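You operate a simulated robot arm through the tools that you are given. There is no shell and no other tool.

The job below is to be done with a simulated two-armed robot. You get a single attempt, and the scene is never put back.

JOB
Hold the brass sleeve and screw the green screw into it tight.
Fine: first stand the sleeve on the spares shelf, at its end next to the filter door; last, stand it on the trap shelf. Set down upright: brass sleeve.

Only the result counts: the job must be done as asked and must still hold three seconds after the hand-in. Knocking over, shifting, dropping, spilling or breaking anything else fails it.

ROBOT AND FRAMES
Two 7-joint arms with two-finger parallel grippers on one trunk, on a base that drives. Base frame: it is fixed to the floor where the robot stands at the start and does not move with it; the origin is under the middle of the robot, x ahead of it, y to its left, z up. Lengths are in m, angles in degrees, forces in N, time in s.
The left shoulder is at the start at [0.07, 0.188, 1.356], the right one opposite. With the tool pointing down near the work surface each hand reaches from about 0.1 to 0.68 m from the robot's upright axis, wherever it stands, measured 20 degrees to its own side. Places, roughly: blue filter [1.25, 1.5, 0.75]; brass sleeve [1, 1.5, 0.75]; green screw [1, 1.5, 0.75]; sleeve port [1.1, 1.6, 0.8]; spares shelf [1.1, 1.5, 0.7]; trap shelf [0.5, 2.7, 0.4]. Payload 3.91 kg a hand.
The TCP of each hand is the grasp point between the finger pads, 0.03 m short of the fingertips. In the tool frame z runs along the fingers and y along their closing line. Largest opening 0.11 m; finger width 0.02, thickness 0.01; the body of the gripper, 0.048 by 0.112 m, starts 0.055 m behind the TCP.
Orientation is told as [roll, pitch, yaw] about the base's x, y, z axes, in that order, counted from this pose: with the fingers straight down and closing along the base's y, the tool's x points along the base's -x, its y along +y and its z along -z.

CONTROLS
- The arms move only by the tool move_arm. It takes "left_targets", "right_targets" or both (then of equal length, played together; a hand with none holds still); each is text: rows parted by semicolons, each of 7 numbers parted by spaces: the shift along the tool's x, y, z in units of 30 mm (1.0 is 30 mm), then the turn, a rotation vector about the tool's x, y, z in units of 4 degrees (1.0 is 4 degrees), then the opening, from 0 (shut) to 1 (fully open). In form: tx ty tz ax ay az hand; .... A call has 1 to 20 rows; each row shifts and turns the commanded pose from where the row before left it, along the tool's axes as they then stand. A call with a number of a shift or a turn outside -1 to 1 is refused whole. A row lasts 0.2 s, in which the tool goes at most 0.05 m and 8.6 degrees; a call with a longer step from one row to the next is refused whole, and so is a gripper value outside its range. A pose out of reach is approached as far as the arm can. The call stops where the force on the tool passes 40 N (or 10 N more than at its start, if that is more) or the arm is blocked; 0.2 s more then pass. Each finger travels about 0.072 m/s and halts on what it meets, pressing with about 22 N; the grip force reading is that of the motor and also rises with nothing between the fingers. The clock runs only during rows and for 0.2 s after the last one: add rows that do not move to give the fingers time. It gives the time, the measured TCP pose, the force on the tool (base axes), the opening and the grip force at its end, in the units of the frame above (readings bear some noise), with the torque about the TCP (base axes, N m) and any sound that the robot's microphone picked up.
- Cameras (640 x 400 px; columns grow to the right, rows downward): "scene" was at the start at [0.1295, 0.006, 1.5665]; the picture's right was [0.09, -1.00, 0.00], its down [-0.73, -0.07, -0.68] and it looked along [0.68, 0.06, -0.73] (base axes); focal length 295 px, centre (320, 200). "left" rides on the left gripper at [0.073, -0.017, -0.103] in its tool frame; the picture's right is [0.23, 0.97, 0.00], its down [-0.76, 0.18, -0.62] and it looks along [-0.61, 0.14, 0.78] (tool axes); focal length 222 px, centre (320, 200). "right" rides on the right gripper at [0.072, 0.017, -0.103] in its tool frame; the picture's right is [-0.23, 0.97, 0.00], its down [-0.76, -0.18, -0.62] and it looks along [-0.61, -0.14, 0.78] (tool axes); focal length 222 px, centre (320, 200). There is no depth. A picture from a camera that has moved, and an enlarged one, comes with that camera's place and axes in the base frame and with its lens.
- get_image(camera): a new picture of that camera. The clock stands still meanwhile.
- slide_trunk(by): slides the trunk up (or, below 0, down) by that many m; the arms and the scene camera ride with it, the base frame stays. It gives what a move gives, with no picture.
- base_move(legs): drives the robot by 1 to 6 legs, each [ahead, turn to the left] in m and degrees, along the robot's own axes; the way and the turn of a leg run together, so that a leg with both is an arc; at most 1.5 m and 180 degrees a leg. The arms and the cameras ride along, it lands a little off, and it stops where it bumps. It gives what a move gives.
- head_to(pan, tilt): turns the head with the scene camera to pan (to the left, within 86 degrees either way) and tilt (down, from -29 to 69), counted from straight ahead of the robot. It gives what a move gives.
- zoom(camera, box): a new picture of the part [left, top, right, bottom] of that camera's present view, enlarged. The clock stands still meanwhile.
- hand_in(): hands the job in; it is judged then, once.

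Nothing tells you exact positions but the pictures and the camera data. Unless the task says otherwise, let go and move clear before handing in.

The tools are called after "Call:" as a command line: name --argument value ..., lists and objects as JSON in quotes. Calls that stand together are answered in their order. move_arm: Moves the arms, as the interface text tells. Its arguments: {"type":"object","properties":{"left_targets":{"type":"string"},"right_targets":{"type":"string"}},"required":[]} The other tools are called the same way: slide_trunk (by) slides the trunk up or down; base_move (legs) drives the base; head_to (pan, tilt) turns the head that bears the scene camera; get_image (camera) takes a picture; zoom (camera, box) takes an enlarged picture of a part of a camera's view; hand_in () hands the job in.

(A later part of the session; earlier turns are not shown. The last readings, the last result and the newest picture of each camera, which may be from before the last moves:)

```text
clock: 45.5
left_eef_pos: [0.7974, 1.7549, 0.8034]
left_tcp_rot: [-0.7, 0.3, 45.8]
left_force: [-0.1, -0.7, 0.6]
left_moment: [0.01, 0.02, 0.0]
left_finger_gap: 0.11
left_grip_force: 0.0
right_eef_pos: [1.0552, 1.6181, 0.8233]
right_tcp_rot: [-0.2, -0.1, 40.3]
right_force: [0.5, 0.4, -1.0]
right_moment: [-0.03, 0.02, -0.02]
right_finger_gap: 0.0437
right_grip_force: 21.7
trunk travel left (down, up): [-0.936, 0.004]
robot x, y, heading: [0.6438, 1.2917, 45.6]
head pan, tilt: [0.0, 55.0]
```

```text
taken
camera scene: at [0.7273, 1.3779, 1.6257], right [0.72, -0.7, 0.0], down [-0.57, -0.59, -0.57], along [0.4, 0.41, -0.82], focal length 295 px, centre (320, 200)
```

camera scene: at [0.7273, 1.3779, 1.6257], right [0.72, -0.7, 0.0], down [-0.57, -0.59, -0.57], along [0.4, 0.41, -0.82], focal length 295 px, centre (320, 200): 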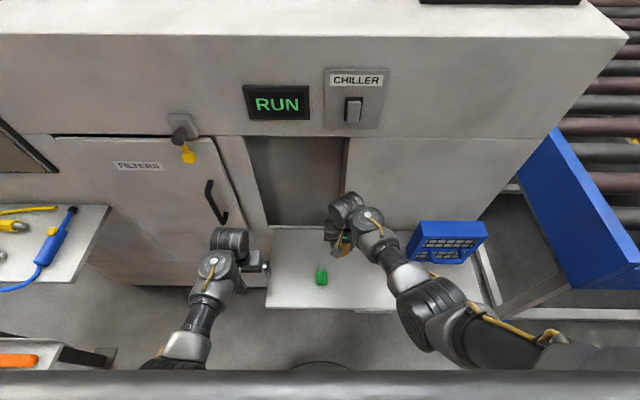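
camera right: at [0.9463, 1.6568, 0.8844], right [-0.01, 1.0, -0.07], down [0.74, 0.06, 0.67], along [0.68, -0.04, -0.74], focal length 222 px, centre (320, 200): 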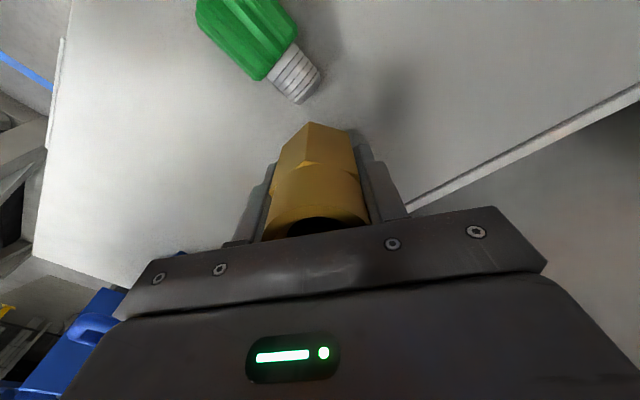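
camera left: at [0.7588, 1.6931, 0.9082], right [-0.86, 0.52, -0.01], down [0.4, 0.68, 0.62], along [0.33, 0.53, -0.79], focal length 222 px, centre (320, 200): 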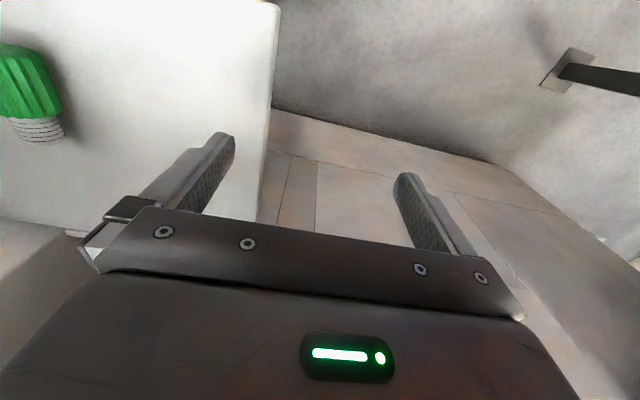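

Level again and freed. Moving on to the left-end spot with this yaw, then turning the hand further counter-clockwise there.

Call:
move_arm --right_targets "0.21 0.86 0 0 0 0 0.2; 0.21 0.86 0 0 0 0 0.2; 0.21 0.86 0 0 0 0 0.2; 0.21 0.86 0 0 0 0 0.2; 0.21 0.86 0 0 0 0 0.2; 0.2 0.86 0 0 0 0 0.2; 0 0 0 0 0 -1 0.2; 0 0 0 0 0 -1 0.2; 0 0 0 0 0 -1 0.2; 0 0 0 0 0 -1 0.2; 0 0 0 0 0 -1 0.2; 0 0 0 0 0 -1 0.2; 0 0 0 0 0 -1 0.2; 0 0 0 0 0 -1 0.2; 0 0 0 0 0 -1 0.2; 0 0 0 0 0 0 0.2"

Call:
get_image --camera "scene"

Call:
get_image --camera "right"

```text
clock: 46.8
left_eef_pos: [0.7981, 1.7552, 0.8032]
left_tcp_rot: [-0.7, 0.1, 45.8]
left_force: [-0.1, -0.3, -1.0]
left_moment: [-0.02, -0.01, -0.05]
left_finger_gap: 0.1104
left_grip_force: 0.0
right_eef_pos: [1.0341, 1.6418, 0.79]
right_tcp_rot: [-6.9, -0.9, 35.7]
right_force: [-0.2, -0.2, -1.1]
right_moment: [0.03, 0.01, 0.03]
right_finger_gap: 0.0438
right_grip_force: 21.8
right hand out of reach, approached as far as the arm can: row 6
trunk travel left (down, up): [-0.936, 0.004]
robot x, y, heading: [0.6422, 1.293, 45.7]
head pan, tilt: [0.0, 55.0]
stopped in row 6 (right hand): the arm was blocked; the commanded pose is now the measured one
```

```text
taken
camera scene: at [0.7276, 1.3789, 1.6256], right [0.72, -0.7, 0.0], down [-0.57, -0.59, -0.57], along [0.4, 0.41, -0.82], focal length 295 px, centre (320, 200)
```

scene: 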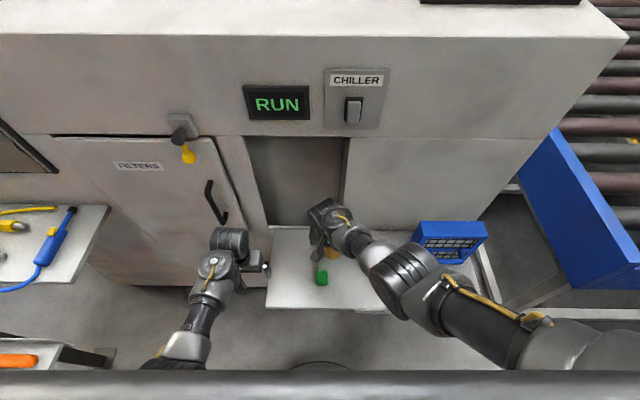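

```text
taken
camera right: at [0.958, 1.6243, 0.8907], right [-0.38, 0.92, -0.11], down [0.67, 0.36, 0.65], along [0.64, 0.17, -0.75], focal length 222 px, centre (320, 200)
```

right: 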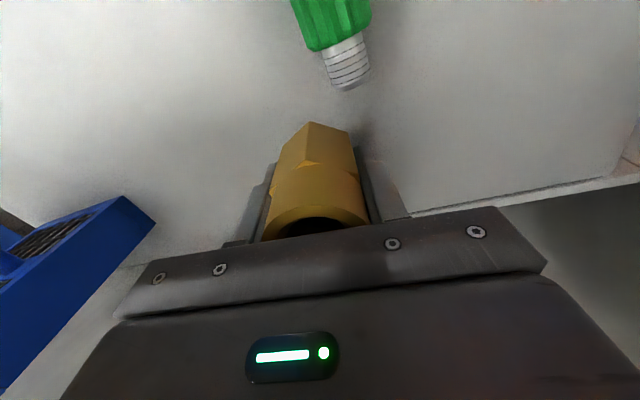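

The right arm cannot reach past my centreline, so the base has to stand further left for this. First I bring the sleeve up, level and back in front of the right shoulder.

Call:
move_arm --right_targets "0.2 -0.5 -0.3 0 0 0 0.2; 0.3 -0.6 -0.4 -0.4 0.1 0 0.2; 0.4 -0.6 -0.4 -0.45 0.1 0 0.2; 0.5 -0.6 -0.3 -0.45 0 0 0.2; 0.6 -0.6 0 -0.45 0 0 0.2; 0.7 -0.4 0 0 0 -0.5 0.2; 0.4 0 0 0 0 -1 0.2; 0 0 0 0 0 -1 0.2; 0 0 0 0 0 0 0.2"

Call:
get_image --camera "scene"

```text
clock: 48.8
left_eef_pos: [0.7969, 1.7551, 0.8048]
left_tcp_rot: [-0.7, 0.2, 45.7]
left_force: [-0.3, 0.0, -0.3]
left_moment: [0.02, -0.01, -0.01]
left_finger_gap: 0.1101
left_grip_force: 0.0
right_eef_pos: [1.0137, 1.5103, 0.8393]
right_tcp_rot: [0.2, -0.1, 45.9]
right_force: [0.2, 0.2, -1.2]
right_moment: [0.03, -0.02, 0.01]
right_finger_gap: 0.0438
right_grip_force: 21.7
trunk travel left (down, up): [-0.936, 0.004]
robot x, y, heading: [0.64, 1.2939, 45.5]
head pan, tilt: [0.0, 55.0]
```

```text
taken
camera scene: at [0.7273, 1.3776, 1.6257], right [0.72, -0.7, 0.0], down [-0.57, -0.59, -0.57], along [0.4, 0.41, -0.82], focal length 295 px, centre (320, 200)
```

scene: 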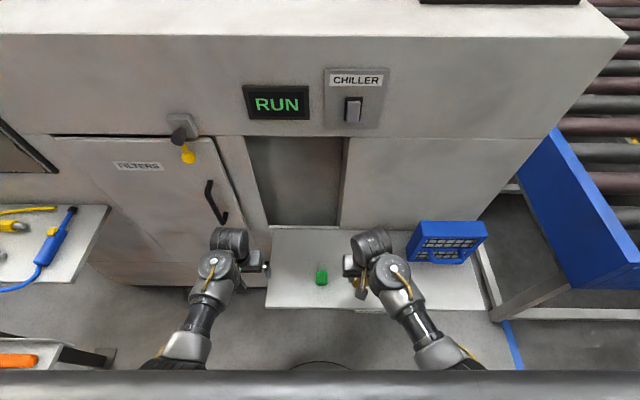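

Both arms are back in their natural posture with the sleeve held. I'll shift the base about 16 cm to the left and 4 cm back, by reversing on a slant and driving forward again so the hands sweep only through free space.

Call:
base_move --legs '[[-0.12, 0], [0, -32], [-0.302, 0], [0, 32], [0.2, 0]]'

Call:
get_image --camera "scene"

```text
clock: 56.0
left_eef_pos: [0.5611, 1.7374, 0.8038]
left_tcp_rot: [-0.7, 0.2, 45.6]
left_force: [0.2, 0.5, -0.2]
left_moment: [-0.02, -0.02, 0.02]
left_finger_gap: 0.1099
left_grip_force: 0.0
right_eef_pos: [0.7762, 1.4916, 0.8399]
right_tcp_rot: [0.2, -0.2, 45.6]
right_force: [0.3, 0.5, -1.9]
right_moment: [0.03, -0.01, -0.01]
right_finger_gap: 0.0437
right_grip_force: 21.9
trunk travel left (down, up): [-0.936, 0.004]
robot x, y, heading: [0.4022, 1.2763, 45.5]
head pan, tilt: [0.0, 55.0]
```

```text
taken
camera scene: at [0.4889, 1.3602, 1.6258], right [0.71, -0.7, 0.0], down [-0.57, -0.58, -0.57], along [0.4, 0.41, -0.82], focal length 295 px, centre (320, 200)
```

scene: 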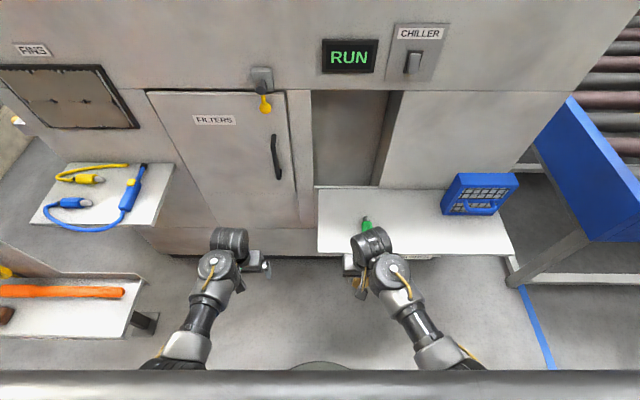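

Call:
base_move --legs '[[0.14, 0]]'

Call:
get_image --camera "scene"

Call:
zoom --camera "scene" --box '[260, 190, 500, 340]'

```text
clock: 57.3
left_eef_pos: [0.6577, 1.8377, 0.804]
left_tcp_rot: [-0.8, 0.0, 45.7]
left_force: [0.1, -0.3, 0.2]
left_moment: [0.03, 0.02, -0.01]
left_finger_gap: 0.1101
left_grip_force: 0.0
right_eef_pos: [0.8731, 1.5922, 0.84]
right_tcp_rot: [0.2, 0.0, 45.7]
right_force: [0.8, -0.2, -1.9]
right_moment: [0.02, -0.02, -0.01]
right_finger_gap: 0.0439
right_grip_force: 22.1
trunk travel left (down, up): [-0.936, 0.004]
robot x, y, heading: [0.5036, 1.3755, 45.6]
head pan, tilt: [0.0, 55.0]
```

```text
taken
camera scene: at [0.5864, 1.46, 1.6258], right [0.71, -0.7, 0.0], down [-0.57, -0.59, -0.57], along [0.4, 0.41, -0.82], focal length 295 px, centre (320, 200)
```

scene: 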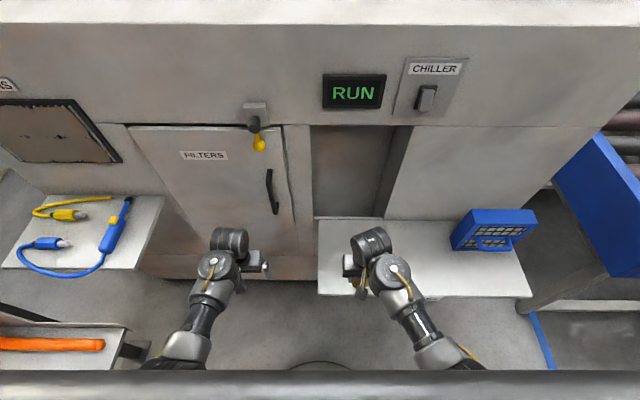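

```text
2.67 times, centred on (380, 265) of scene
camera zoom: at [0.5864, 1.46, 1.6258], right [0.71, -0.7, 0.0], down [-0.57, -0.59, -0.57], along [0.4, 0.41, -0.82], focal length 786 px, centre (160, 27)
```

zoom: 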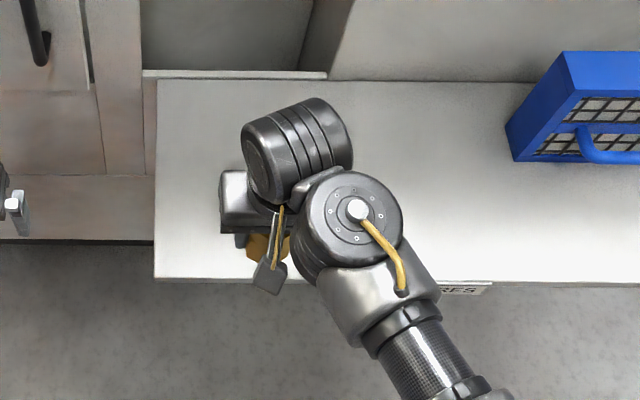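

The left end of the shelf is now just right of my centreline, so the right hand can place the sleeve there without crossing over. Moving over the spot, about 7 cm in from the shelf end and mid-depth.

Call:
move_arm --right_targets "-0.6 0.25 0 0 0 0 0.2; -0.9 0.32 0 0 0 0 0.2; -0.9 0.32 0 0 0 0 0.2; -0.9 0.32 0 0 0 0 0.2; -0.8 0.32 0 0 0 0 0.2; 0 0 0.4 0 0 0 0.2; 0 0 0.6 0 0 0 0.2; 0 0 0.6 0 0 0 0.2; 0 0 0.5 0 0 0 0.2; 0 0 0.3 0 0 0 0.2; 0 0 0 0 0 0 0.2"

Call:
zoom --camera "scene" --box '[260, 190, 500, 340]'

Call:
get_image --camera "right"

```text
clock: 59.7
left_eef_pos: [0.6581, 1.8379, 0.8035]
left_tcp_rot: [-0.7, 0.2, 45.8]
left_force: [0.2, 0.0, 0.1]
left_moment: [-0.04, 0.0, -0.01]
left_finger_gap: 0.11
left_grip_force: 0.1
right_eef_pos: [0.9259, 1.713, 0.767]
right_tcp_rot: [0.2, -0.1, 45.7]
right_force: [0.4, 0.2, -1.1]
right_moment: [0.03, 0.0, -0.01]
right_finger_gap: 0.044
right_grip_force: 21.4
trunk travel left (down, up): [-0.936, 0.004]
robot x, y, heading: [0.5044, 1.375, 45.8]
head pan, tilt: [0.0, 55.0]
```

```text
2.67 times, centred on (380, 265) of scene
camera zoom: at [0.5876, 1.4612, 1.6257], right [0.71, -0.7, 0.0], down [-0.57, -0.59, -0.57], along [0.4, 0.41, -0.82], focal length 786 px, centre (160, 27)
```

zoom: 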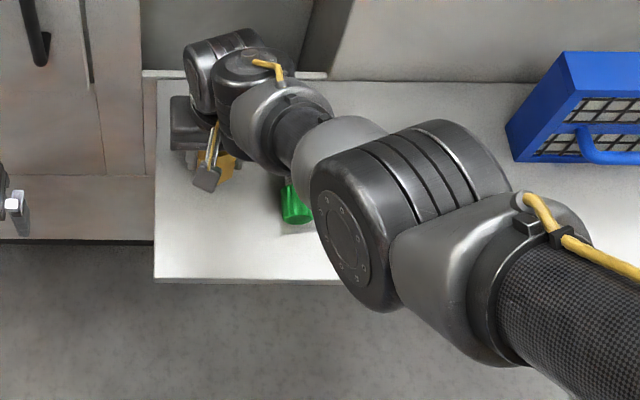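

```text
taken
camera right: at [0.8635, 1.674, 0.8714], right [-0.54, 0.84, 0.0], down [0.66, 0.42, 0.62], along [0.52, 0.34, -0.78], focal length 222 px, centre (320, 200)
```

right: 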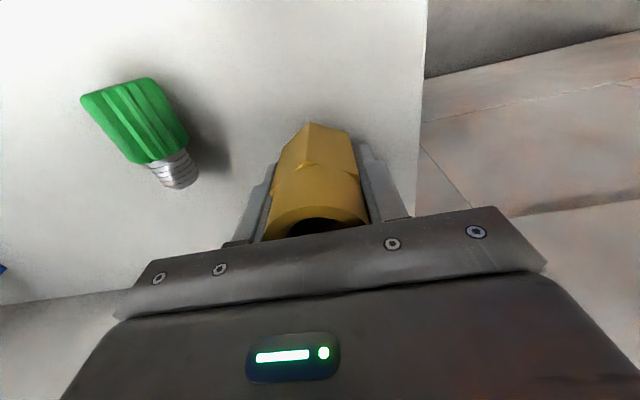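

Call:
move_arm --right_targets "0 0 0.15 0 0 0 0.2; 0 0 0.1 0 0 0 0.2; 0 0 0.1 0 0 0 0.2; 0 0 0.08 0 0 0 0.2; 0 0 0 0 0 0 0.2"

```text
clock: 60.9
left_eef_pos: [0.6593, 1.8386, 0.8026]
left_tcp_rot: [-0.7, 0.2, 45.7]
left_force: [-0.2, 0.0, -0.5]
left_moment: [0.0, 0.0, -0.01]
left_finger_gap: 0.1099
left_grip_force: 0.0
right_eef_pos: [0.9229, 1.7088, 0.7605]
right_tcp_rot: [0.2, -0.2, 45.7]
right_force: [-0.1, -0.1, -1.9]
right_moment: [-0.01, -0.02, -0.05]
right_finger_gap: 0.0438
right_grip_force: 22.1
right hand out of reach, approached as far as the arm can: row 1, 4
trunk travel left (down, up): [-0.936, 0.004]
robot x, y, heading: [0.5054, 1.3752, 45.6]
head pan, tilt: [0.0, 55.0]
```

Here the right arm is just at the end of its reach. I'll lift a little, lower the trunk 5 cm for more reach, then set down.

Call:
move_arm --right_targets "0 0 -0.5 0 0 0 0.2; 0 0 -0.6 0 0 0 0.2; 0 0 -0.6 0 0 0 0.2; 0 0 0 0 0 0 0.2"

Call:
slide_trunk --by -0.05

```text
clock: 62.1
left_eef_pos: [0.66, 1.8369, 0.8031]
left_tcp_rot: [-0.6, 0.2, 45.7]
left_force: [-0.2, -0.6, 0.5]
left_moment: [-0.02, 0.02, 0.04]
left_finger_gap: 0.1099
left_grip_force: 0.0
right_eef_pos: [0.9837, 1.6891, 0.818]
right_tcp_rot: [-3.1, -2.2, 43.1]
right_force: [0.6, -0.3, -2.1]
right_moment: [0.01, 0.05, 0.03]
right_finger_gap: 0.0435
right_grip_force: 22.2
trunk travel left (down, up): [-0.936, 0.004]
robot x, y, heading: [0.5022, 1.3725, 45.7]
head pan, tilt: [0.0, 55.0]
stopped in row 4 (right hand): the arm was blocked; the commanded pose is now the measured one
```

```text
clock: 63.0
left_eef_pos: [0.6584, 1.8381, 0.7542]
left_tcp_rot: [-0.6, 0.2, 45.8]
left_force: [0.7, -0.3, -0.4]
left_moment: [0.04, -0.02, 0.04]
left_finger_gap: 0.1099
left_grip_force: 0.0
right_eef_pos: [0.9815, 1.6906, 0.7684]
right_tcp_rot: [-3.1, -2.0, 43.3]
right_force: [-0.6, 0.1, -0.9]
right_moment: [0.03, 0.0, -0.01]
right_finger_gap: 0.0437
right_grip_force: 22.5
trunk travel left (down, up): [-0.886, 0.054]
robot x, y, heading: [0.501, 1.3747, 45.7]
head pan, tilt: [0.0, 55.0]
```

The arm slid sideways while lifting (it hopped between elbow postures). I'll check the picture before going on.

Call:
get_image --camera "scene"

Call:
get_image --camera "right"

```text
taken
camera scene: at [0.5873, 1.4611, 1.5757], right [0.71, -0.7, 0.0], down [-0.57, -0.59, -0.57], along [0.4, 0.41, -0.82], focal length 295 px, centre (320, 200)
```

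scene: 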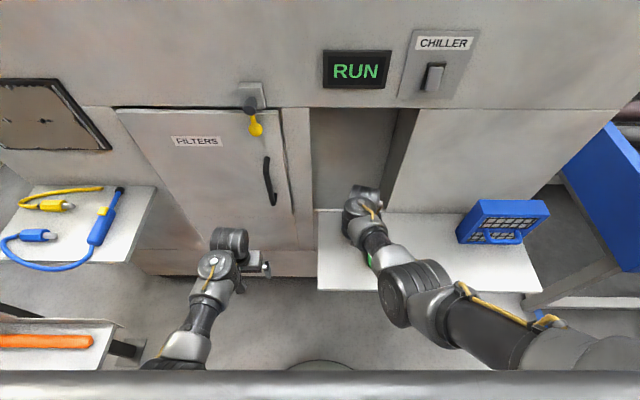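

```text
taken
camera right: at [0.9115, 1.6558, 0.869], right [-0.5, 0.86, -0.04], down [0.64, 0.4, 0.66], along [0.59, 0.3, -0.75], focal length 222 px, centre (320, 200)
```

right: 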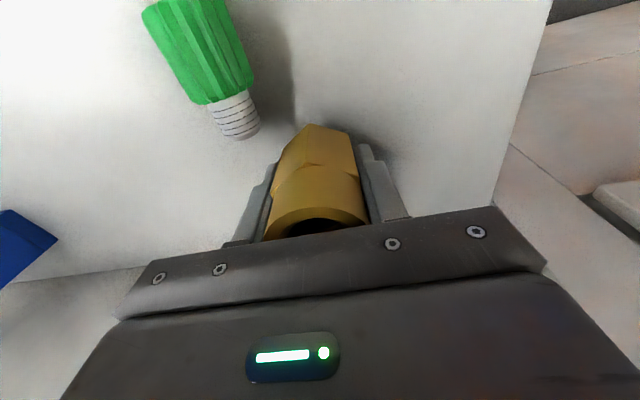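

The screw is untouched and the sleeve still held. I'll raise it, level it, and move to a spot a bit nearer the front (easier reach) at the same left end.

Call:
move_arm --right_targets "0 0 -0.4 0 0 0 0.2; 0 0 -0.5 -0.2 0.1 -0.1 0.2; 0.3 0 -0.3 -0.3 0.2 -0.2 0.2; 0.4 0.2 0 -0.28 0.2 -0.3 0.2; 0.5 0.5 0 0 0 0 0.2; 0.5 0.6 0 0 0 0 0.2; 0.2 0.6 0 0 0 0 0.2; 0 0 0 0 0 0 0.2"

Call:
get_image --camera "scene"

```text
clock: 65.0
left_eef_pos: [0.6584, 1.8382, 0.7527]
left_tcp_rot: [-0.7, 0.2, 45.7]
left_force: [0.1, -1.0, -0.8]
left_moment: [0.02, -0.03, 0.0]
left_finger_gap: 0.1102
left_grip_force: 0.0
right_eef_pos: [0.942, 1.6896, 0.8176]
right_tcp_rot: [-2.0, -2.7, 44.4]
right_force: [0.2, -0.4, -1.6]
right_moment: [0.0, -0.03, -0.01]
right_finger_gap: 0.0439
right_grip_force: 21.3
trunk travel left (down, up): [-0.886, 0.054]
robot x, y, heading: [0.505, 1.3754, 45.7]
head pan, tilt: [0.0, 55.0]
stopped in row 8 (right hand): the arm was blocked; the commanded pose is now the measured one
```

```text
taken
camera scene: at [0.5878, 1.4612, 1.5757], right [0.71, -0.7, 0.0], down [-0.57, -0.59, -0.57], along [0.4, 0.41, -0.82], focal length 295 px, centre (320, 200)
```

scene: 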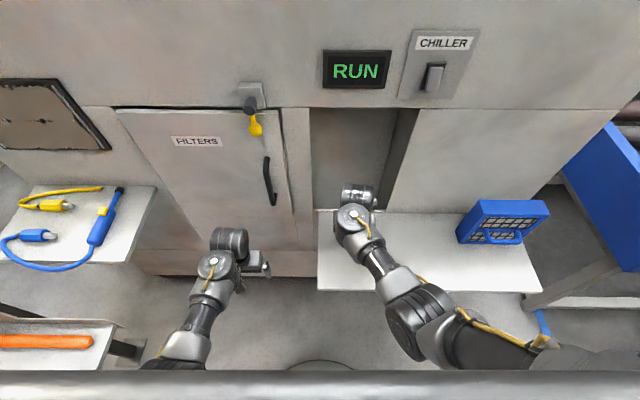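

Call:
move_arm --right_targets "0 0 0 0 0 0 0.2; 0 0 0 0 0 0 0.2; 0 0 0 0 0 0 0.2; 0.2 0.2 0 -0.1 0.15 0 0.2; 0.3 0.3 0 -0.2 0.2 -0.1 0.2; 0.3 0.3 0 -0.2 0.3 -0.1 0.2; 0 0 0 0 0 0 0.2; 0 0 0 0 0 0 0.2"

```text
clock: 66.8
left_eef_pos: [0.6589, 1.8388, 0.754]
left_tcp_rot: [-0.6, 0.1, 45.7]
left_force: [-0.3, -1.0, -0.3]
left_moment: [-0.01, 0.04, 0.04]
left_finger_gap: 0.1101
left_grip_force: 0.2
right_eef_pos: [0.9267, 1.6921, 0.8223]
right_tcp_rot: [-0.8, -1.4, 44.6]
right_force: [0.8, 0.6, -2.1]
right_moment: [-0.04, 0.01, 0.0]
right_finger_gap: 0.0436
right_grip_force: 21.8
trunk travel left (down, up): [-0.886, 0.054]
robot x, y, heading: [0.4999, 1.3746, 45.5]
head pan, tilt: [0.0, 55.0]
```

Call:
move_arm --right_targets "0 0 0 0 0 0 0.2; 0 0 0 0 0 0 0.2; 0 0 0 0 0 0 0.2; 0 0 0 0 0 0 0.2; 0 0 0 0 0 0 0.2"

```text
clock: 68.0
left_eef_pos: [0.6586, 1.8375, 0.7539]
left_tcp_rot: [-0.7, 0.2, 45.8]
left_force: [-0.6, 0.6, 0.1]
left_moment: [-0.05, 0.0, -0.01]
left_finger_gap: 0.11
left_grip_force: 0.0
right_eef_pos: [0.926, 1.6896, 0.8214]
right_tcp_rot: [-1.0, -1.1, 44.7]
right_force: [0.6, -0.2, -1.9]
right_moment: [-0.01, -0.02, 0.01]
right_finger_gap: 0.0436
right_grip_force: 21.7
trunk travel left (down, up): [-0.886, 0.054]
robot x, y, heading: [0.5024, 1.377, 45.5]
head pan, tilt: [0.0, 55.0]
```

Call:
move_arm --right_targets "0.2 0.2 0 -0.1 0.1 -0.1 0.2; 0.2 0.2 0 -0.1 0.1 -0.1 0.2; 0.2 0.2 0 -0.05 0.1 0 0.2; 0 0.2 0 0 0 0 0.2; 0 0 0 0 0 0 0.2; 0 0 0 0 0 0 0.2"

```text
clock: 69.6
left_eef_pos: [0.6593, 1.8377, 0.7538]
left_tcp_rot: [-0.6, 0.3, 45.7]
left_force: [-0.7, 0.1, 0.5]
left_moment: [-0.03, -0.01, -0.04]
left_finger_gap: 0.1097
left_grip_force: 0.1
right_eef_pos: [0.9179, 1.6935, 0.8272]
right_tcp_rot: [-0.9, -1.3, 44.7]
right_force: [0.3, -0.1, -1.4]
right_moment: [0.02, 0.01, -0.02]
right_finger_gap: 0.0438
right_grip_force: 22.0
trunk travel left (down, up): [-0.886, 0.054]
robot x, y, heading: [0.5039, 1.3738, 45.6]
head pan, tilt: [0.0, 55.0]
stopped in row 6 (right hand): the arm was blocked; the commanded pose is now the measured one
```

The hand is too high and close for the lowered trunk (elbow-flex limit again), so I'll go lower first and then shift left.

Call:
move_arm --right_targets "0 0 0.4 0 0 0 0.2; 0 0 0.5 -0.1 0.1 -0.1 0.2; 0 0 0.5 -0.1 0.1 -0.1 0.2; 0 0.2 0.3 0 0.1 0 0.2; 0.1 0.3 0 0 0 0 0.2; 0.2 0.3 0 0 0 0 0.2; 0 0 0 0 0 0 0.2; 0 0 0 0 0 0 0.2"

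```text
clock: 71.6
left_eef_pos: [0.658, 1.8386, 0.7535]
left_tcp_rot: [-0.8, 0.3, 45.6]
left_force: [0.1, -1.0, 1.3]
left_moment: [0.0, 0.03, 0.01]
left_finger_gap: 0.11
left_grip_force: 0.1
right_eef_pos: [0.9409, 1.6837, 0.774]
right_tcp_rot: [-3.5, -1.3, 44.0]
right_force: [-0.2, 0.2, -1.6]
right_moment: [0.0, 0.0, -0.01]
right_finger_gap: 0.0434
right_grip_force: 21.7
trunk travel left (down, up): [-0.886, 0.054]
robot x, y, heading: [0.5028, 1.3743, 45.5]
head pan, tilt: [0.0, 55.0]
stopped in row 8 (right hand): the arm was blocked; the commanded pose is now the measured one
```

Call:
head_to --pan -20 --tilt 69

Call:
get_image --camera "scene"

Call:
get_image --camera "left"

```text
clock: 72.5
left_eef_pos: [0.6588, 1.838, 0.7541]
left_tcp_rot: [-0.8, 0.2, 45.7]
left_force: [0.5, 0.0, -0.1]
left_moment: [0.02, 0.01, 0.02]
left_finger_gap: 0.11
left_grip_force: 0.0
right_eef_pos: [0.9392, 1.6843, 0.7736]
right_tcp_rot: [-3.5, -1.2, 44.1]
right_force: [-0.4, 0.1, -0.8]
right_moment: [-0.01, -0.01, 0.03]
right_finger_gap: 0.0436
right_grip_force: 21.7
trunk travel left (down, up): [-0.886, 0.054]
robot x, y, heading: [0.4983, 1.3755, 45.8]
head pan, tilt: [-20.0, 68.8]
```

```text
taken
camera scene: at [0.5876, 1.4341, 1.5603], right [0.43, -0.9, 0.0], down [-0.84, -0.4, -0.36], along [0.33, 0.16, -0.93], focal length 295 px, centre (320, 200)
```

scene: 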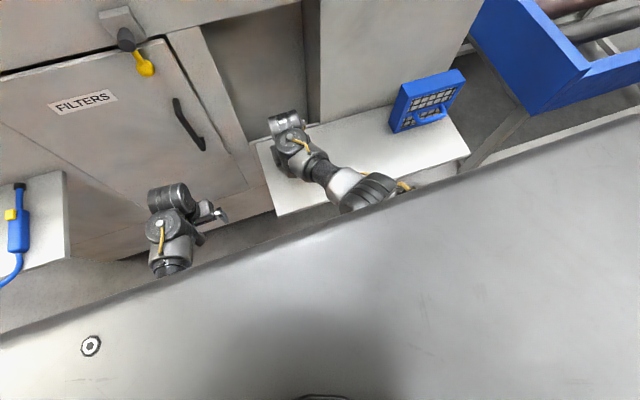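

```text
taken
camera left: at [0.6194, 1.7764, 0.8579], right [-0.86, 0.52, -0.01], down [0.4, 0.68, 0.62], along [0.33, 0.52, -0.79], focal length 222 px, centre (320, 200)
```

left: 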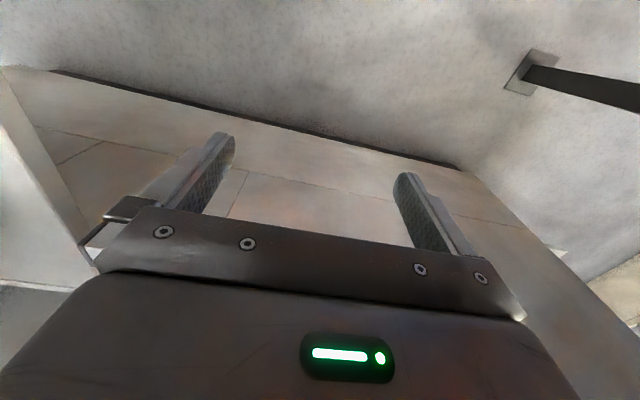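

The torso is wide, and with the trunk lowered the right elbow seems to press against it. I'll raise the trunk again, where this spot was reachable before, and approach from slightly nearer to me.

Call:
slide_trunk --by 0.05

Call:
move_arm --right_targets "0 0 0 0 0 0 0.2; 0.3 0 0 -0.2 0.1 -0.1 0.2; 0.4 0 0 -0.3 0.1 -0.1 0.2; 0.4 0 0 -0.35 0.1 -0.1 0.2; 0.3 0 0 0 0 -0.1 0.2; 0 0 0 0 0 0 0.2; 0 0 0 0 0 0 0.2"

Call:
head_to --pan 0 --tilt 55

Call:
get_image --camera "scene"

```text
clock: 73.4
left_eef_pos: [0.6584, 1.8372, 0.8048]
left_tcp_rot: [-0.7, 0.3, 45.7]
left_force: [-0.6, 0.0, 0.0]
left_moment: [-0.03, -0.02, 0.01]
left_finger_gap: 0.1101
left_grip_force: 0.1
right_eef_pos: [0.9393, 1.6841, 0.8243]
right_tcp_rot: [-3.4, -1.1, 44.1]
right_force: [0.5, 0.0, -2.2]
right_moment: [0.01, -0.04, 0.01]
right_finger_gap: 0.0441
right_grip_force: 22.1
trunk travel left (down, up): [-0.936, 0.004]
robot x, y, heading: [0.5033, 1.375, 45.6]
head pan, tilt: [-20.0, 68.8]
```

```text
clock: 75.0
left_eef_pos: [0.6589, 1.8382, 0.8038]
left_tcp_rot: [-0.7, 0.2, 45.6]
left_force: [-0.7, 0.0, -0.1]
left_moment: [0.02, 0.05, 0.0]
left_finger_gap: 0.1101
left_grip_force: 0.0
right_eef_pos: [0.9094, 1.652, 0.8229]
right_tcp_rot: [-0.1, 0.0, 45.7]
right_force: [0.4, 0.2, -1.8]
right_moment: [0.01, 0.0, 0.01]
right_finger_gap: 0.0438
right_grip_force: 22.4
trunk travel left (down, up): [-0.936, 0.004]
robot x, y, heading: [0.5021, 1.3777, 45.7]
head pan, tilt: [-20.0, 68.8]
```

```text
clock: 75.8
left_eef_pos: [0.6596, 1.8379, 0.8032]
left_tcp_rot: [-0.8, 0.2, 45.7]
left_force: [0.4, -0.2, 0.0]
left_moment: [0.02, -0.01, 0.02]
left_finger_gap: 0.1102
left_grip_force: 0.1
right_eef_pos: [0.9102, 1.6515, 0.8221]
right_tcp_rot: [-0.2, 0.2, 45.7]
right_force: [0.2, -0.1, -2.4]
right_moment: [0.01, 0.0, 0.01]
right_finger_gap: 0.0439
right_grip_force: 21.8
trunk travel left (down, up): [-0.936, 0.004]
robot x, y, heading: [0.5007, 1.3778, 45.8]
head pan, tilt: [0.0, 55.0]
```

```text
taken
camera scene: at [0.5876, 1.4612, 1.6256], right [0.71, -0.7, 0.0], down [-0.57, -0.59, -0.57], along [0.4, 0.41, -0.82], focal length 295 px, centre (320, 200)
```

scene: 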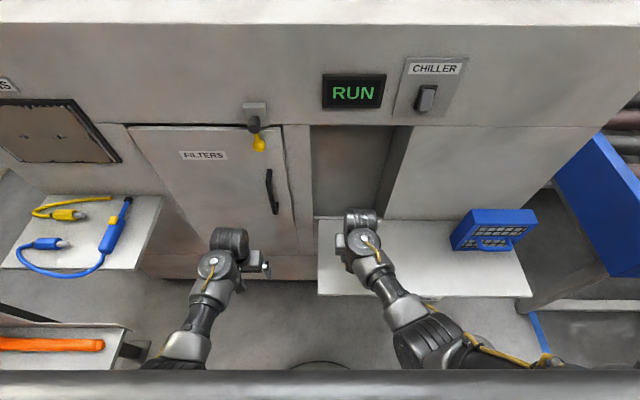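

Level and precise again. Shifting left by 3.3 cm, then lowering towards the shelf.

Call:
move_arm --right_targets "0 0.3 0 0 0 0 0.2; 0 0.4 0 0 0 0 0.2; 0 0.4 0 0 0 0 0.2; 0 0 0 0 0 0 0.2; 0 0 0.3 0 0 0 0.2; 0 0 0.4 0 0 0 0.2; 0 0 0.5 0 0 0 0.2; 0 0 0.4 0 0 0 0.2; 0 0 0.3 0 0 0 0.2; 0 0 0 0 0 0 0.2; 0 0 0 0 0 0 0.2"

Call:
get_image --camera "right"

```text
clock: 78.4
left_eef_pos: [0.6591, 1.838, 0.8032]
left_tcp_rot: [-0.7, 0.2, 45.7]
left_force: [-0.4, -0.2, 0.2]
left_moment: [0.01, -0.01, 0.01]
left_finger_gap: 0.1097
left_grip_force: 0.1
right_eef_pos: [0.9301, 1.6397, 0.7557]
right_tcp_rot: [-4.0, -0.1, 44.0]
right_force: [0.5, 0.4, -1.9]
right_moment: [0.02, -0.02, 0.0]
right_finger_gap: 0.0439
right_grip_force: 21.8
trunk travel left (down, up): [-0.936, 0.004]
robot x, y, heading: [0.5035, 1.375, 45.7]
head pan, tilt: [0.0, 55.0]
stopped in row 11 (right hand): the arm was blocked; the commanded pose is now the measured one
```

```text
taken
camera right: at [0.8617, 1.6094, 0.8581], right [-0.51, 0.86, -0.07], down [0.64, 0.43, 0.64], along [0.57, 0.28, -0.77], focal length 222 px, centre (320, 200)
```

right: 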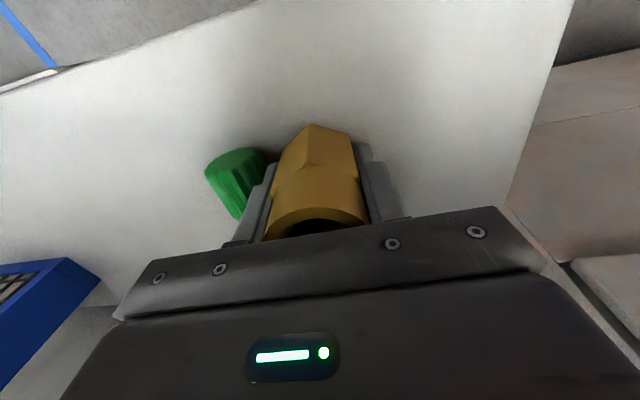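

In this posture the arm drifts to the right as it lowers; looking back, turning the hand clockwise (as in my first try) let it reach further left. I'll lift clear of the screw, level, and turn the hand about 30° clockwise before shifting left.

Call:
move_arm --right_targets "0 0 -0.4 0 0 0 0.2; 0 0 -0.5 0 0 0 0.2; 0 0 -0.5 -0.3 0 0 0.2; 0 0 -0.4 -0.35 0 0 0.2; 0 0 0 -0.35 0 0.5 0.2; 0 0 0 0 0 1 0.2; 0 0 0 0 0 1 0.2; 0 0 0 0 0 1 0.2; 0 0 0 0 0 1 0.2; 0 0 0 0 0 1 0.2; 0 0 0 0 0 1 0.2; 0 0 0 0 0 0.6 0.2; 0 0 0 0 0 0 0.2; 0 0 0 0 0 0 0.2"

Call:
get_image --camera "right"

Call:
get_image --camera "scene"

```text
clock: 81.4
left_eef_pos: [0.6588, 1.8373, 0.8042]
left_tcp_rot: [-0.7, 0.1, 45.6]
left_force: [-0.5, -0.4, -0.1]
left_moment: [-0.01, 0.01, 0.01]
left_finger_gap: 0.11
left_grip_force: 0.1
right_eef_pos: [0.939, 1.6249, 0.7998]
right_tcp_rot: [-1.8, -0.5, 15.2]
right_force: [-0.3, -0.4, -1.3]
right_moment: [-0.02, -0.03, 0.0]
right_finger_gap: 0.044
right_grip_force: 21.5
trunk travel left (down, up): [-0.936, 0.004]
robot x, y, heading: [0.5048, 1.3748, 45.6]
head pan, tilt: [0.0, 55.0]
```

```text
taken
camera right: at [0.8632, 1.6265, 0.9041], right [-0.04, 1.0, -0.03], down [0.77, 0.05, 0.63], along [0.63, 0.0, -0.77], focal length 222 px, centre (320, 200)
```

right: 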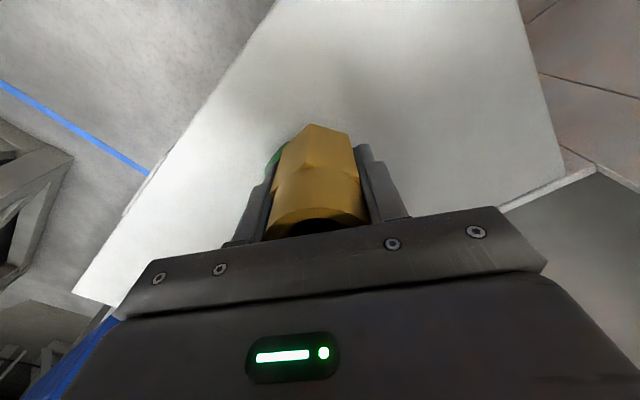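

```text
taken
camera scene: at [0.5877, 1.4613, 1.6257], right [0.71, -0.7, 0.0], down [-0.57, -0.59, -0.57], along [0.4, 0.41, -0.82], focal length 295 px, centre (320, 200)
```

scene: 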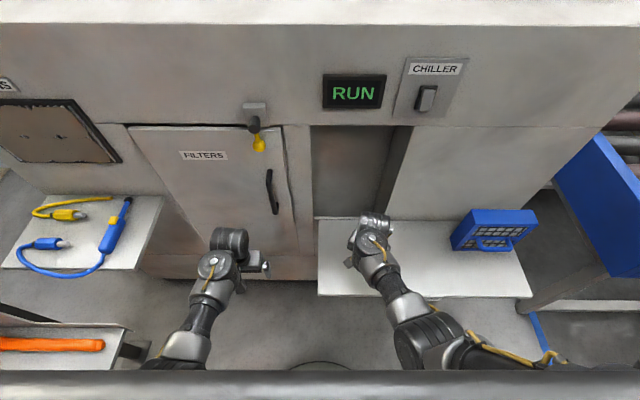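

The elbow posture here presses against the torso when the hand is close in; further forward it was fine. I'll return to the comfortable pose, repeat the approach that worked (further from me), and then lower with the trunk itself.

Call:
move_arm --right_targets "0.4 -0.1 -0.2 0 0 0 0.2; 0.5 -0.1 -0.3 -0.1 0 0 0.2; 0.5 -0.1 -0.3 -0.15 0 0 0.2; 0.5 -0.1 -0.3 -0.15 0 0 0.2; 0.5 -0.07 -0.23 0 0 0 0.2; 0 0 0 0 0 -0.6 0.2; 0 0 0 0 0 -1 0.2; 0 0 0 0 0 -1 0.2; 0 0 0 0 0 -1 0.2; 0 0 0 0 0 -1 0.2; 0 0 0 0 0 -1 0.2; 0 0 0 0 0 -1 0.2; 0 0 0 0 0 -1 0.2; 0 0 0 0 0 0 0.2; 0 0 0 0 0 0 0.2"

Call:
get_image --camera "scene"

```text
clock: 84.6
left_eef_pos: [0.6585, 1.8373, 0.8029]
left_tcp_rot: [-0.7, 0.2, 45.6]
left_force: [0.1, 0.4, -0.7]
left_moment: [0.04, 0.02, 0.01]
left_finger_gap: 0.11
left_grip_force: 0.1
right_eef_pos: [0.8606, 1.6104, 0.8487]
right_tcp_rot: [1.5, -0.9, 46.3]
right_force: [-0.1, -0.1, -1.1]
right_moment: [-0.01, 0.02, -0.03]
right_finger_gap: 0.0437
right_grip_force: 22.1
trunk travel left (down, up): [-0.936, 0.004]
robot x, y, heading: [0.5003, 1.3734, 45.5]
head pan, tilt: [0.0, 55.0]
```

```text
taken
camera scene: at [0.5877, 1.4613, 1.6257], right [0.71, -0.7, 0.0], down [-0.57, -0.59, -0.57], along [0.4, 0.41, -0.82], focal length 295 px, centre (320, 200)
```

scene: 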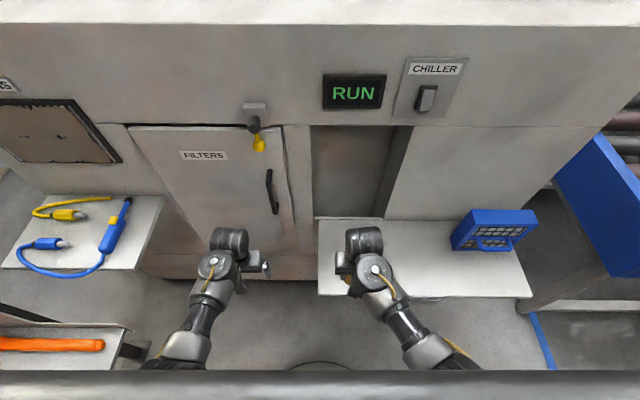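

Call:
move_arm --right_targets "-0.6 0.15 0 0.1 0.1 0 0.2; -0.9 0.15 0 0.1 0.1 0 0.2; -0.9 0.15 0 0.1 0 0 0.2; -0.9 0.15 0 0.1 0 0 0.2; -0.95 0.15 0 0 0 0 0.2; 0 0 0.5 0 0 0 0.2; 0 0 0.6 0 0 0 0.2; 0 0 0.5 0 0 0 0.2; 0 0 0 0 0 0 0.2; 0 0 0 0 0 0 0.2"

Call:
get_image --camera "scene"

Call:
get_image --camera "right"

```text
clock: 86.8
left_eef_pos: [0.6583, 1.8384, 0.8042]
left_tcp_rot: [-0.7, 0.2, 45.7]
left_force: [-0.2, -0.2, 0.2]
left_moment: [0.02, -0.02, 0.03]
left_finger_gap: 0.1098
left_grip_force: 0.1
right_eef_pos: [0.9317, 1.7186, 0.8031]
right_tcp_rot: [0.0, -0.1, 46.2]
right_force: [-0.4, 0.3, -1.2]
right_moment: [0.01, -0.02, 0.01]
right_finger_gap: 0.0438
right_grip_force: 21.7
trunk travel left (down, up): [-0.936, 0.004]
robot x, y, heading: [0.4999, 1.3771, 45.3]
head pan, tilt: [0.0, 55.0]
```

```text
taken
camera scene: at [0.5877, 1.4615, 1.6257], right [0.71, -0.7, 0.0], down [-0.57, -0.59, -0.57], along [0.4, 0.41, -0.82], focal length 295 px, centre (320, 200)
```

scene: 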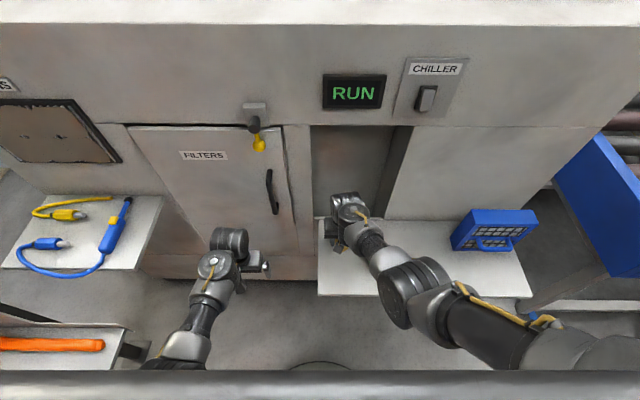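

```text
taken
camera right: at [0.8699, 1.6792, 0.9065], right [-0.55, 0.84, 0.0], down [0.65, 0.43, 0.62], along [0.52, 0.34, -0.78], focal length 222 px, centre (320, 200)
```

right: 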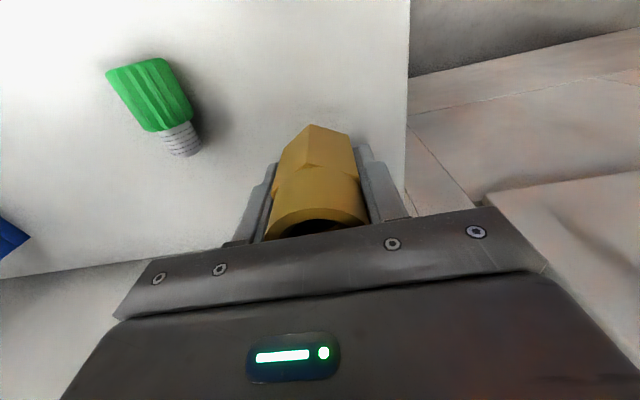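

The hand now sits exactly where commanded with the elbow out, sleeve hovering over the left-end spot. I'll lower the whole trunk to set it down.

Call:
slide_trunk --by -0.046

Call:
get_image --camera "right"

```text
clock: 87.7
left_eef_pos: [0.6587, 1.8382, 0.7583]
left_tcp_rot: [-0.8, 0.0, 45.8]
left_force: [0.3, 0.5, 0.2]
left_moment: [-0.01, 0.0, 0.03]
left_finger_gap: 0.1101
left_grip_force: 0.0
right_eef_pos: [0.9327, 1.7183, 0.7567]
right_tcp_rot: [-0.1, -0.1, 46.1]
right_force: [0.4, 0.2, -1.8]
right_moment: [-0.02, -0.02, 0.01]
right_finger_gap: 0.0438
right_grip_force: 21.7
trunk travel left (down, up): [-0.89, 0.05]
robot x, y, heading: [0.5018, 1.3739, 45.5]
head pan, tilt: [0.0, 55.0]
```

```text
taken
camera right: at [0.8698, 1.6788, 0.8607], right [-0.55, 0.84, 0.0], down [0.65, 0.43, 0.62], along [0.52, 0.34, -0.78], focal length 222 px, centre (320, 200)
```

right: 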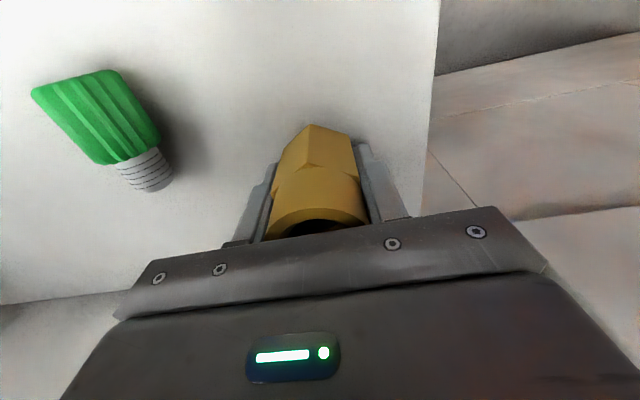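

Call:
slide_trunk --by -0.003

Call:
slide_trunk --by -0.0015

```text
clock: 88.2
left_eef_pos: [0.6594, 1.8385, 0.7547]
left_tcp_rot: [-0.7, 0.2, 45.7]
left_force: [-0.2, -0.5, 0.4]
left_moment: [0.04, 0.0, -0.01]
left_finger_gap: 0.1102
left_grip_force: 0.1
right_eef_pos: [0.9316, 1.7179, 0.7545]
right_tcp_rot: [-0.1, 0.0, 46.1]
right_force: [-0.6, -0.6, 0.6]
right_moment: [-0.01, 0.06, -0.01]
right_finger_gap: 0.044
right_grip_force: 21.5
trunk travel left (down, up): [-0.887, 0.053]
robot x, y, heading: [0.5025, 1.3728, 45.6]
head pan, tilt: [0.0, 55.0]
```

```text
clock: 88.7
left_eef_pos: [0.6582, 1.8376, 0.7524]
left_tcp_rot: [-0.7, 0.1, 45.7]
left_force: [-0.5, 0.1, 0.4]
left_moment: [0.01, 0.02, 0.03]
left_finger_gap: 0.1102
left_grip_force: 0.0
right_eef_pos: [0.932, 1.7182, 0.7537]
right_tcp_rot: [-0.2, -0.2, 46.2]
right_force: [0.4, -0.7, 12.1]
right_moment: [-0.21, 0.31, 0.03]
right_finger_gap: 0.0436
right_grip_force: 22.8
trunk travel left (down, up): [-0.885, 0.055]
robot x, y, heading: [0.5027, 1.3739, 45.7]
head pan, tilt: [0.0, 55.0]
```

The sleeve has touched down (12 N of contact). Opening the fingers part-way so as not to reach the screw.

Call:
move_arm --right_targets "0 0 0 0 0 0 0.4; 0 0 0 0 0 0 0.5; 0 0 0 0 0 0 0.6; 0 0 0 0 0 0 0.7; 0 0 0 0 0 0 0.7"

Call:
get_image --camera "right"

```text
clock: 89.9
left_eef_pos: [0.6599, 1.8375, 0.7529]
left_tcp_rot: [-0.7, 0.2, 45.6]
left_force: [-0.1, 0.7, 0.8]
left_moment: [0.01, 0.0, -0.03]
left_finger_gap: 0.11
left_grip_force: 0.0
right_eef_pos: [0.9321, 1.7174, 0.752]
right_tcp_rot: [-0.1, -0.1, 46.2]
right_force: [-0.2, 0.2, -0.7]
right_moment: [0.04, 0.01, 0.01]
right_finger_gap: 0.077
right_grip_force: 0.1
trunk travel left (down, up): [-0.885, 0.055]
robot x, y, heading: [0.5019, 1.3772, 45.8]
head pan, tilt: [0.0, 55.0]
```

```text
taken
camera right: at [0.8699, 1.679, 0.8561], right [-0.55, 0.84, 0.0], down [0.65, 0.43, 0.62], along [0.52, 0.34, -0.78], focal length 222 px, centre (320, 200)
```

right: 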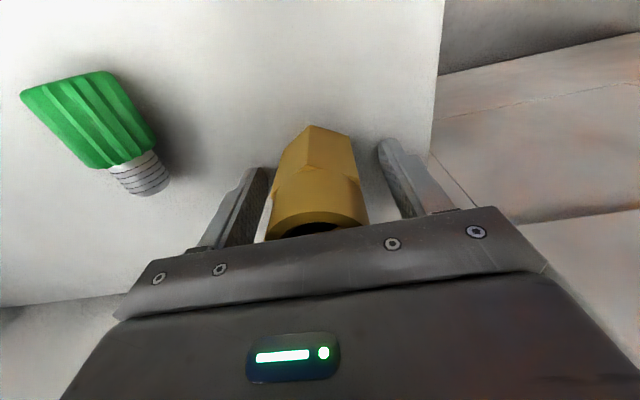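

The sleeve stands freely at the left end of the spares shelf. Now raising the trunk and then the hand straight up off it.

Call:
slide_trunk --by 0.05

Call:
move_arm --right_targets "0 0 -0.4 0 0 0 0.7; 0 0 -0.5 0 0 0 0.7; 0 0 -0.5 0 0 0 0.7; 0 0 0 0 0 0 0.7; 0 0 0 0 0 0 0.7"

Call:
get_image --camera "scene"

Call:
get_image --camera "right"

```text
clock: 90.8
left_eef_pos: [0.6593, 1.8372, 0.8031]
left_tcp_rot: [-0.7, 0.2, 45.6]
left_force: [0.5, -0.1, 0.4]
left_moment: [0.02, -0.01, 0.0]
left_finger_gap: 0.11
left_grip_force: 0.0
right_eef_pos: [0.932, 1.7171, 0.8012]
right_tcp_rot: [-0.1, -0.1, 46.3]
right_force: [0.5, -0.1, -0.5]
right_moment: [0.0, -0.04, -0.01]
right_finger_gap: 0.0769
right_grip_force: 0.1
trunk travel left (down, up): [-0.935, 0.005]
robot x, y, heading: [0.5, 1.3768, 45.7]
head pan, tilt: [0.0, 55.0]
```

```text
clock: 92.0
left_eef_pos: [0.6586, 1.8385, 0.8035]
left_tcp_rot: [-0.7, 0.3, 45.8]
left_force: [-0.1, -0.4, 0.0]
left_moment: [0.0, -0.02, 0.01]
left_finger_gap: 0.1096
left_grip_force: 0.2
right_eef_pos: [0.9329, 1.7164, 0.8438]
right_tcp_rot: [-0.1, -0.1, 46.2]
right_force: [-0.5, 0.6, -0.3]
right_moment: [-0.01, -0.02, -0.01]
right_finger_gap: 0.0769
right_grip_force: 0.0
trunk travel left (down, up): [-0.935, 0.005]
robot x, y, heading: [0.5007, 1.3747, 45.6]
head pan, tilt: [0.0, 55.0]
```

```text
taken
camera scene: at [0.5875, 1.4613, 1.6252], right [0.71, -0.7, 0.0], down [-0.57, -0.59, -0.57], along [0.4, 0.41, -0.82], focal length 295 px, centre (320, 200)
```

scene: 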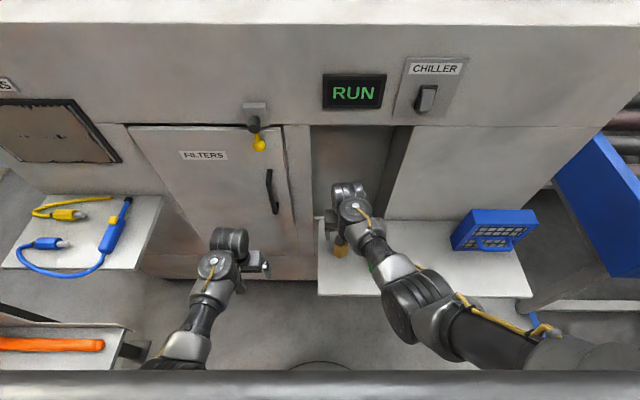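

```text
taken
camera right: at [0.87, 1.6789, 0.9483], right [-0.55, 0.84, 0.0], down [0.65, 0.43, 0.62], along [0.52, 0.34, -0.78], focal length 222 px, centre (320, 200)
```

right: 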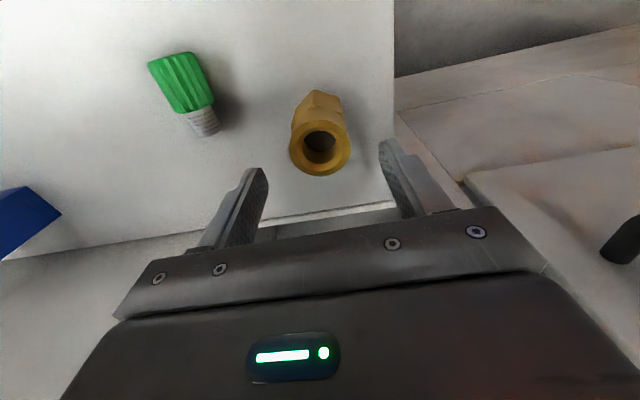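

First step done: the sleeve stands upright at the shelf end next to the filter door. Now I'll move the right hand over towards the screw's side and get a clear view.

Call:
move_arm --right_targets "0.3 -0.4 0 0 0 0 0.8; 0.6 -0.7 0 0 0 0 0.9; 0.8 -0.8 0 0 0 0 1; 0.8 -0.8 0 0 0 0 1; 0.8 -0.8 0 0 0 0 1; 0.4 -0.8 0 0 0 0 1; 0 -0.8 0 0 0 0 1; 0 0 0 0 0 0 1; 0 0 0 0 0 0 1"

Call:
get_image --camera "scene"

Call:
zoom --camera "scene" --box '[312, 210, 424, 280]'

Call:
get_image --camera "right"

```text
clock: 94.0
left_eef_pos: [0.6584, 1.8377, 0.8019]
left_tcp_rot: [-0.8, 0.2, 45.7]
left_force: [0.7, 0.1, 1.0]
left_moment: [0.0, 0.02, 0.0]
left_finger_gap: 0.1101
left_grip_force: 0.1
right_eef_pos: [0.9656, 1.5326, 0.8441]
right_tcp_rot: [-0.1, 0.0, 46.3]
right_force: [-0.4, -0.4, -0.1]
right_moment: [-0.01, -0.01, -0.04]
right_finger_gap: 0.11
right_grip_force: 0.1
trunk travel left (down, up): [-0.935, 0.005]
robot x, y, heading: [0.5025, 1.3717, 45.5]
head pan, tilt: [0.0, 55.0]
```

```text
taken
camera scene: at [0.5874, 1.4612, 1.6252], right [0.71, -0.7, 0.0], down [-0.57, -0.59, -0.57], along [0.4, 0.41, -0.82], focal length 295 px, centre (320, 200)
```

scene: 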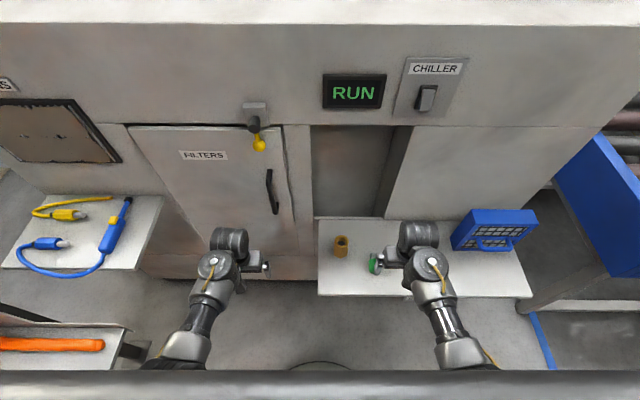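

```text
5.71 times, centred on (368, 245) of scene
camera zoom: at [0.5874, 1.4612, 1.6252], right [0.71, -0.7, 0.0], down [-0.57, -0.59, -0.57], along [0.4, 0.41, -0.82], focal length 1684 px, centre (46, -57)
```

zoom: 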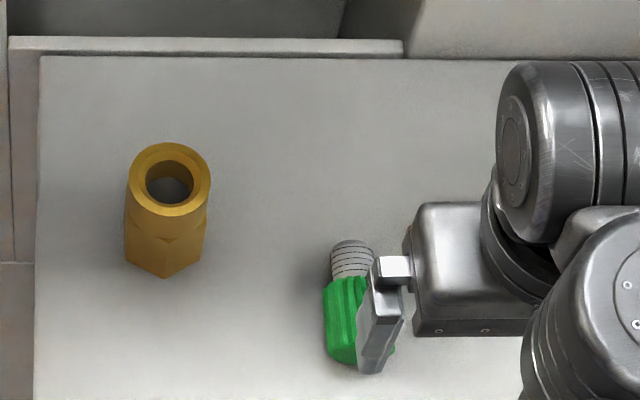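

```text
taken
camera right: at [0.903, 1.4928, 0.9488], right [-0.55, 0.84, 0.0], down [0.65, 0.43, 0.62], along [0.52, 0.34, -0.78], focal length 222 px, centre (320, 200)
```

right: 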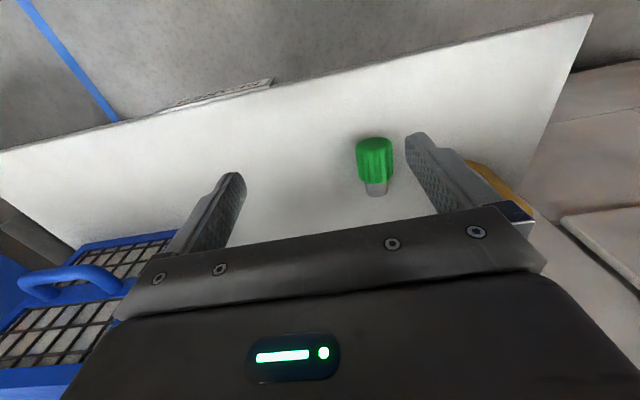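

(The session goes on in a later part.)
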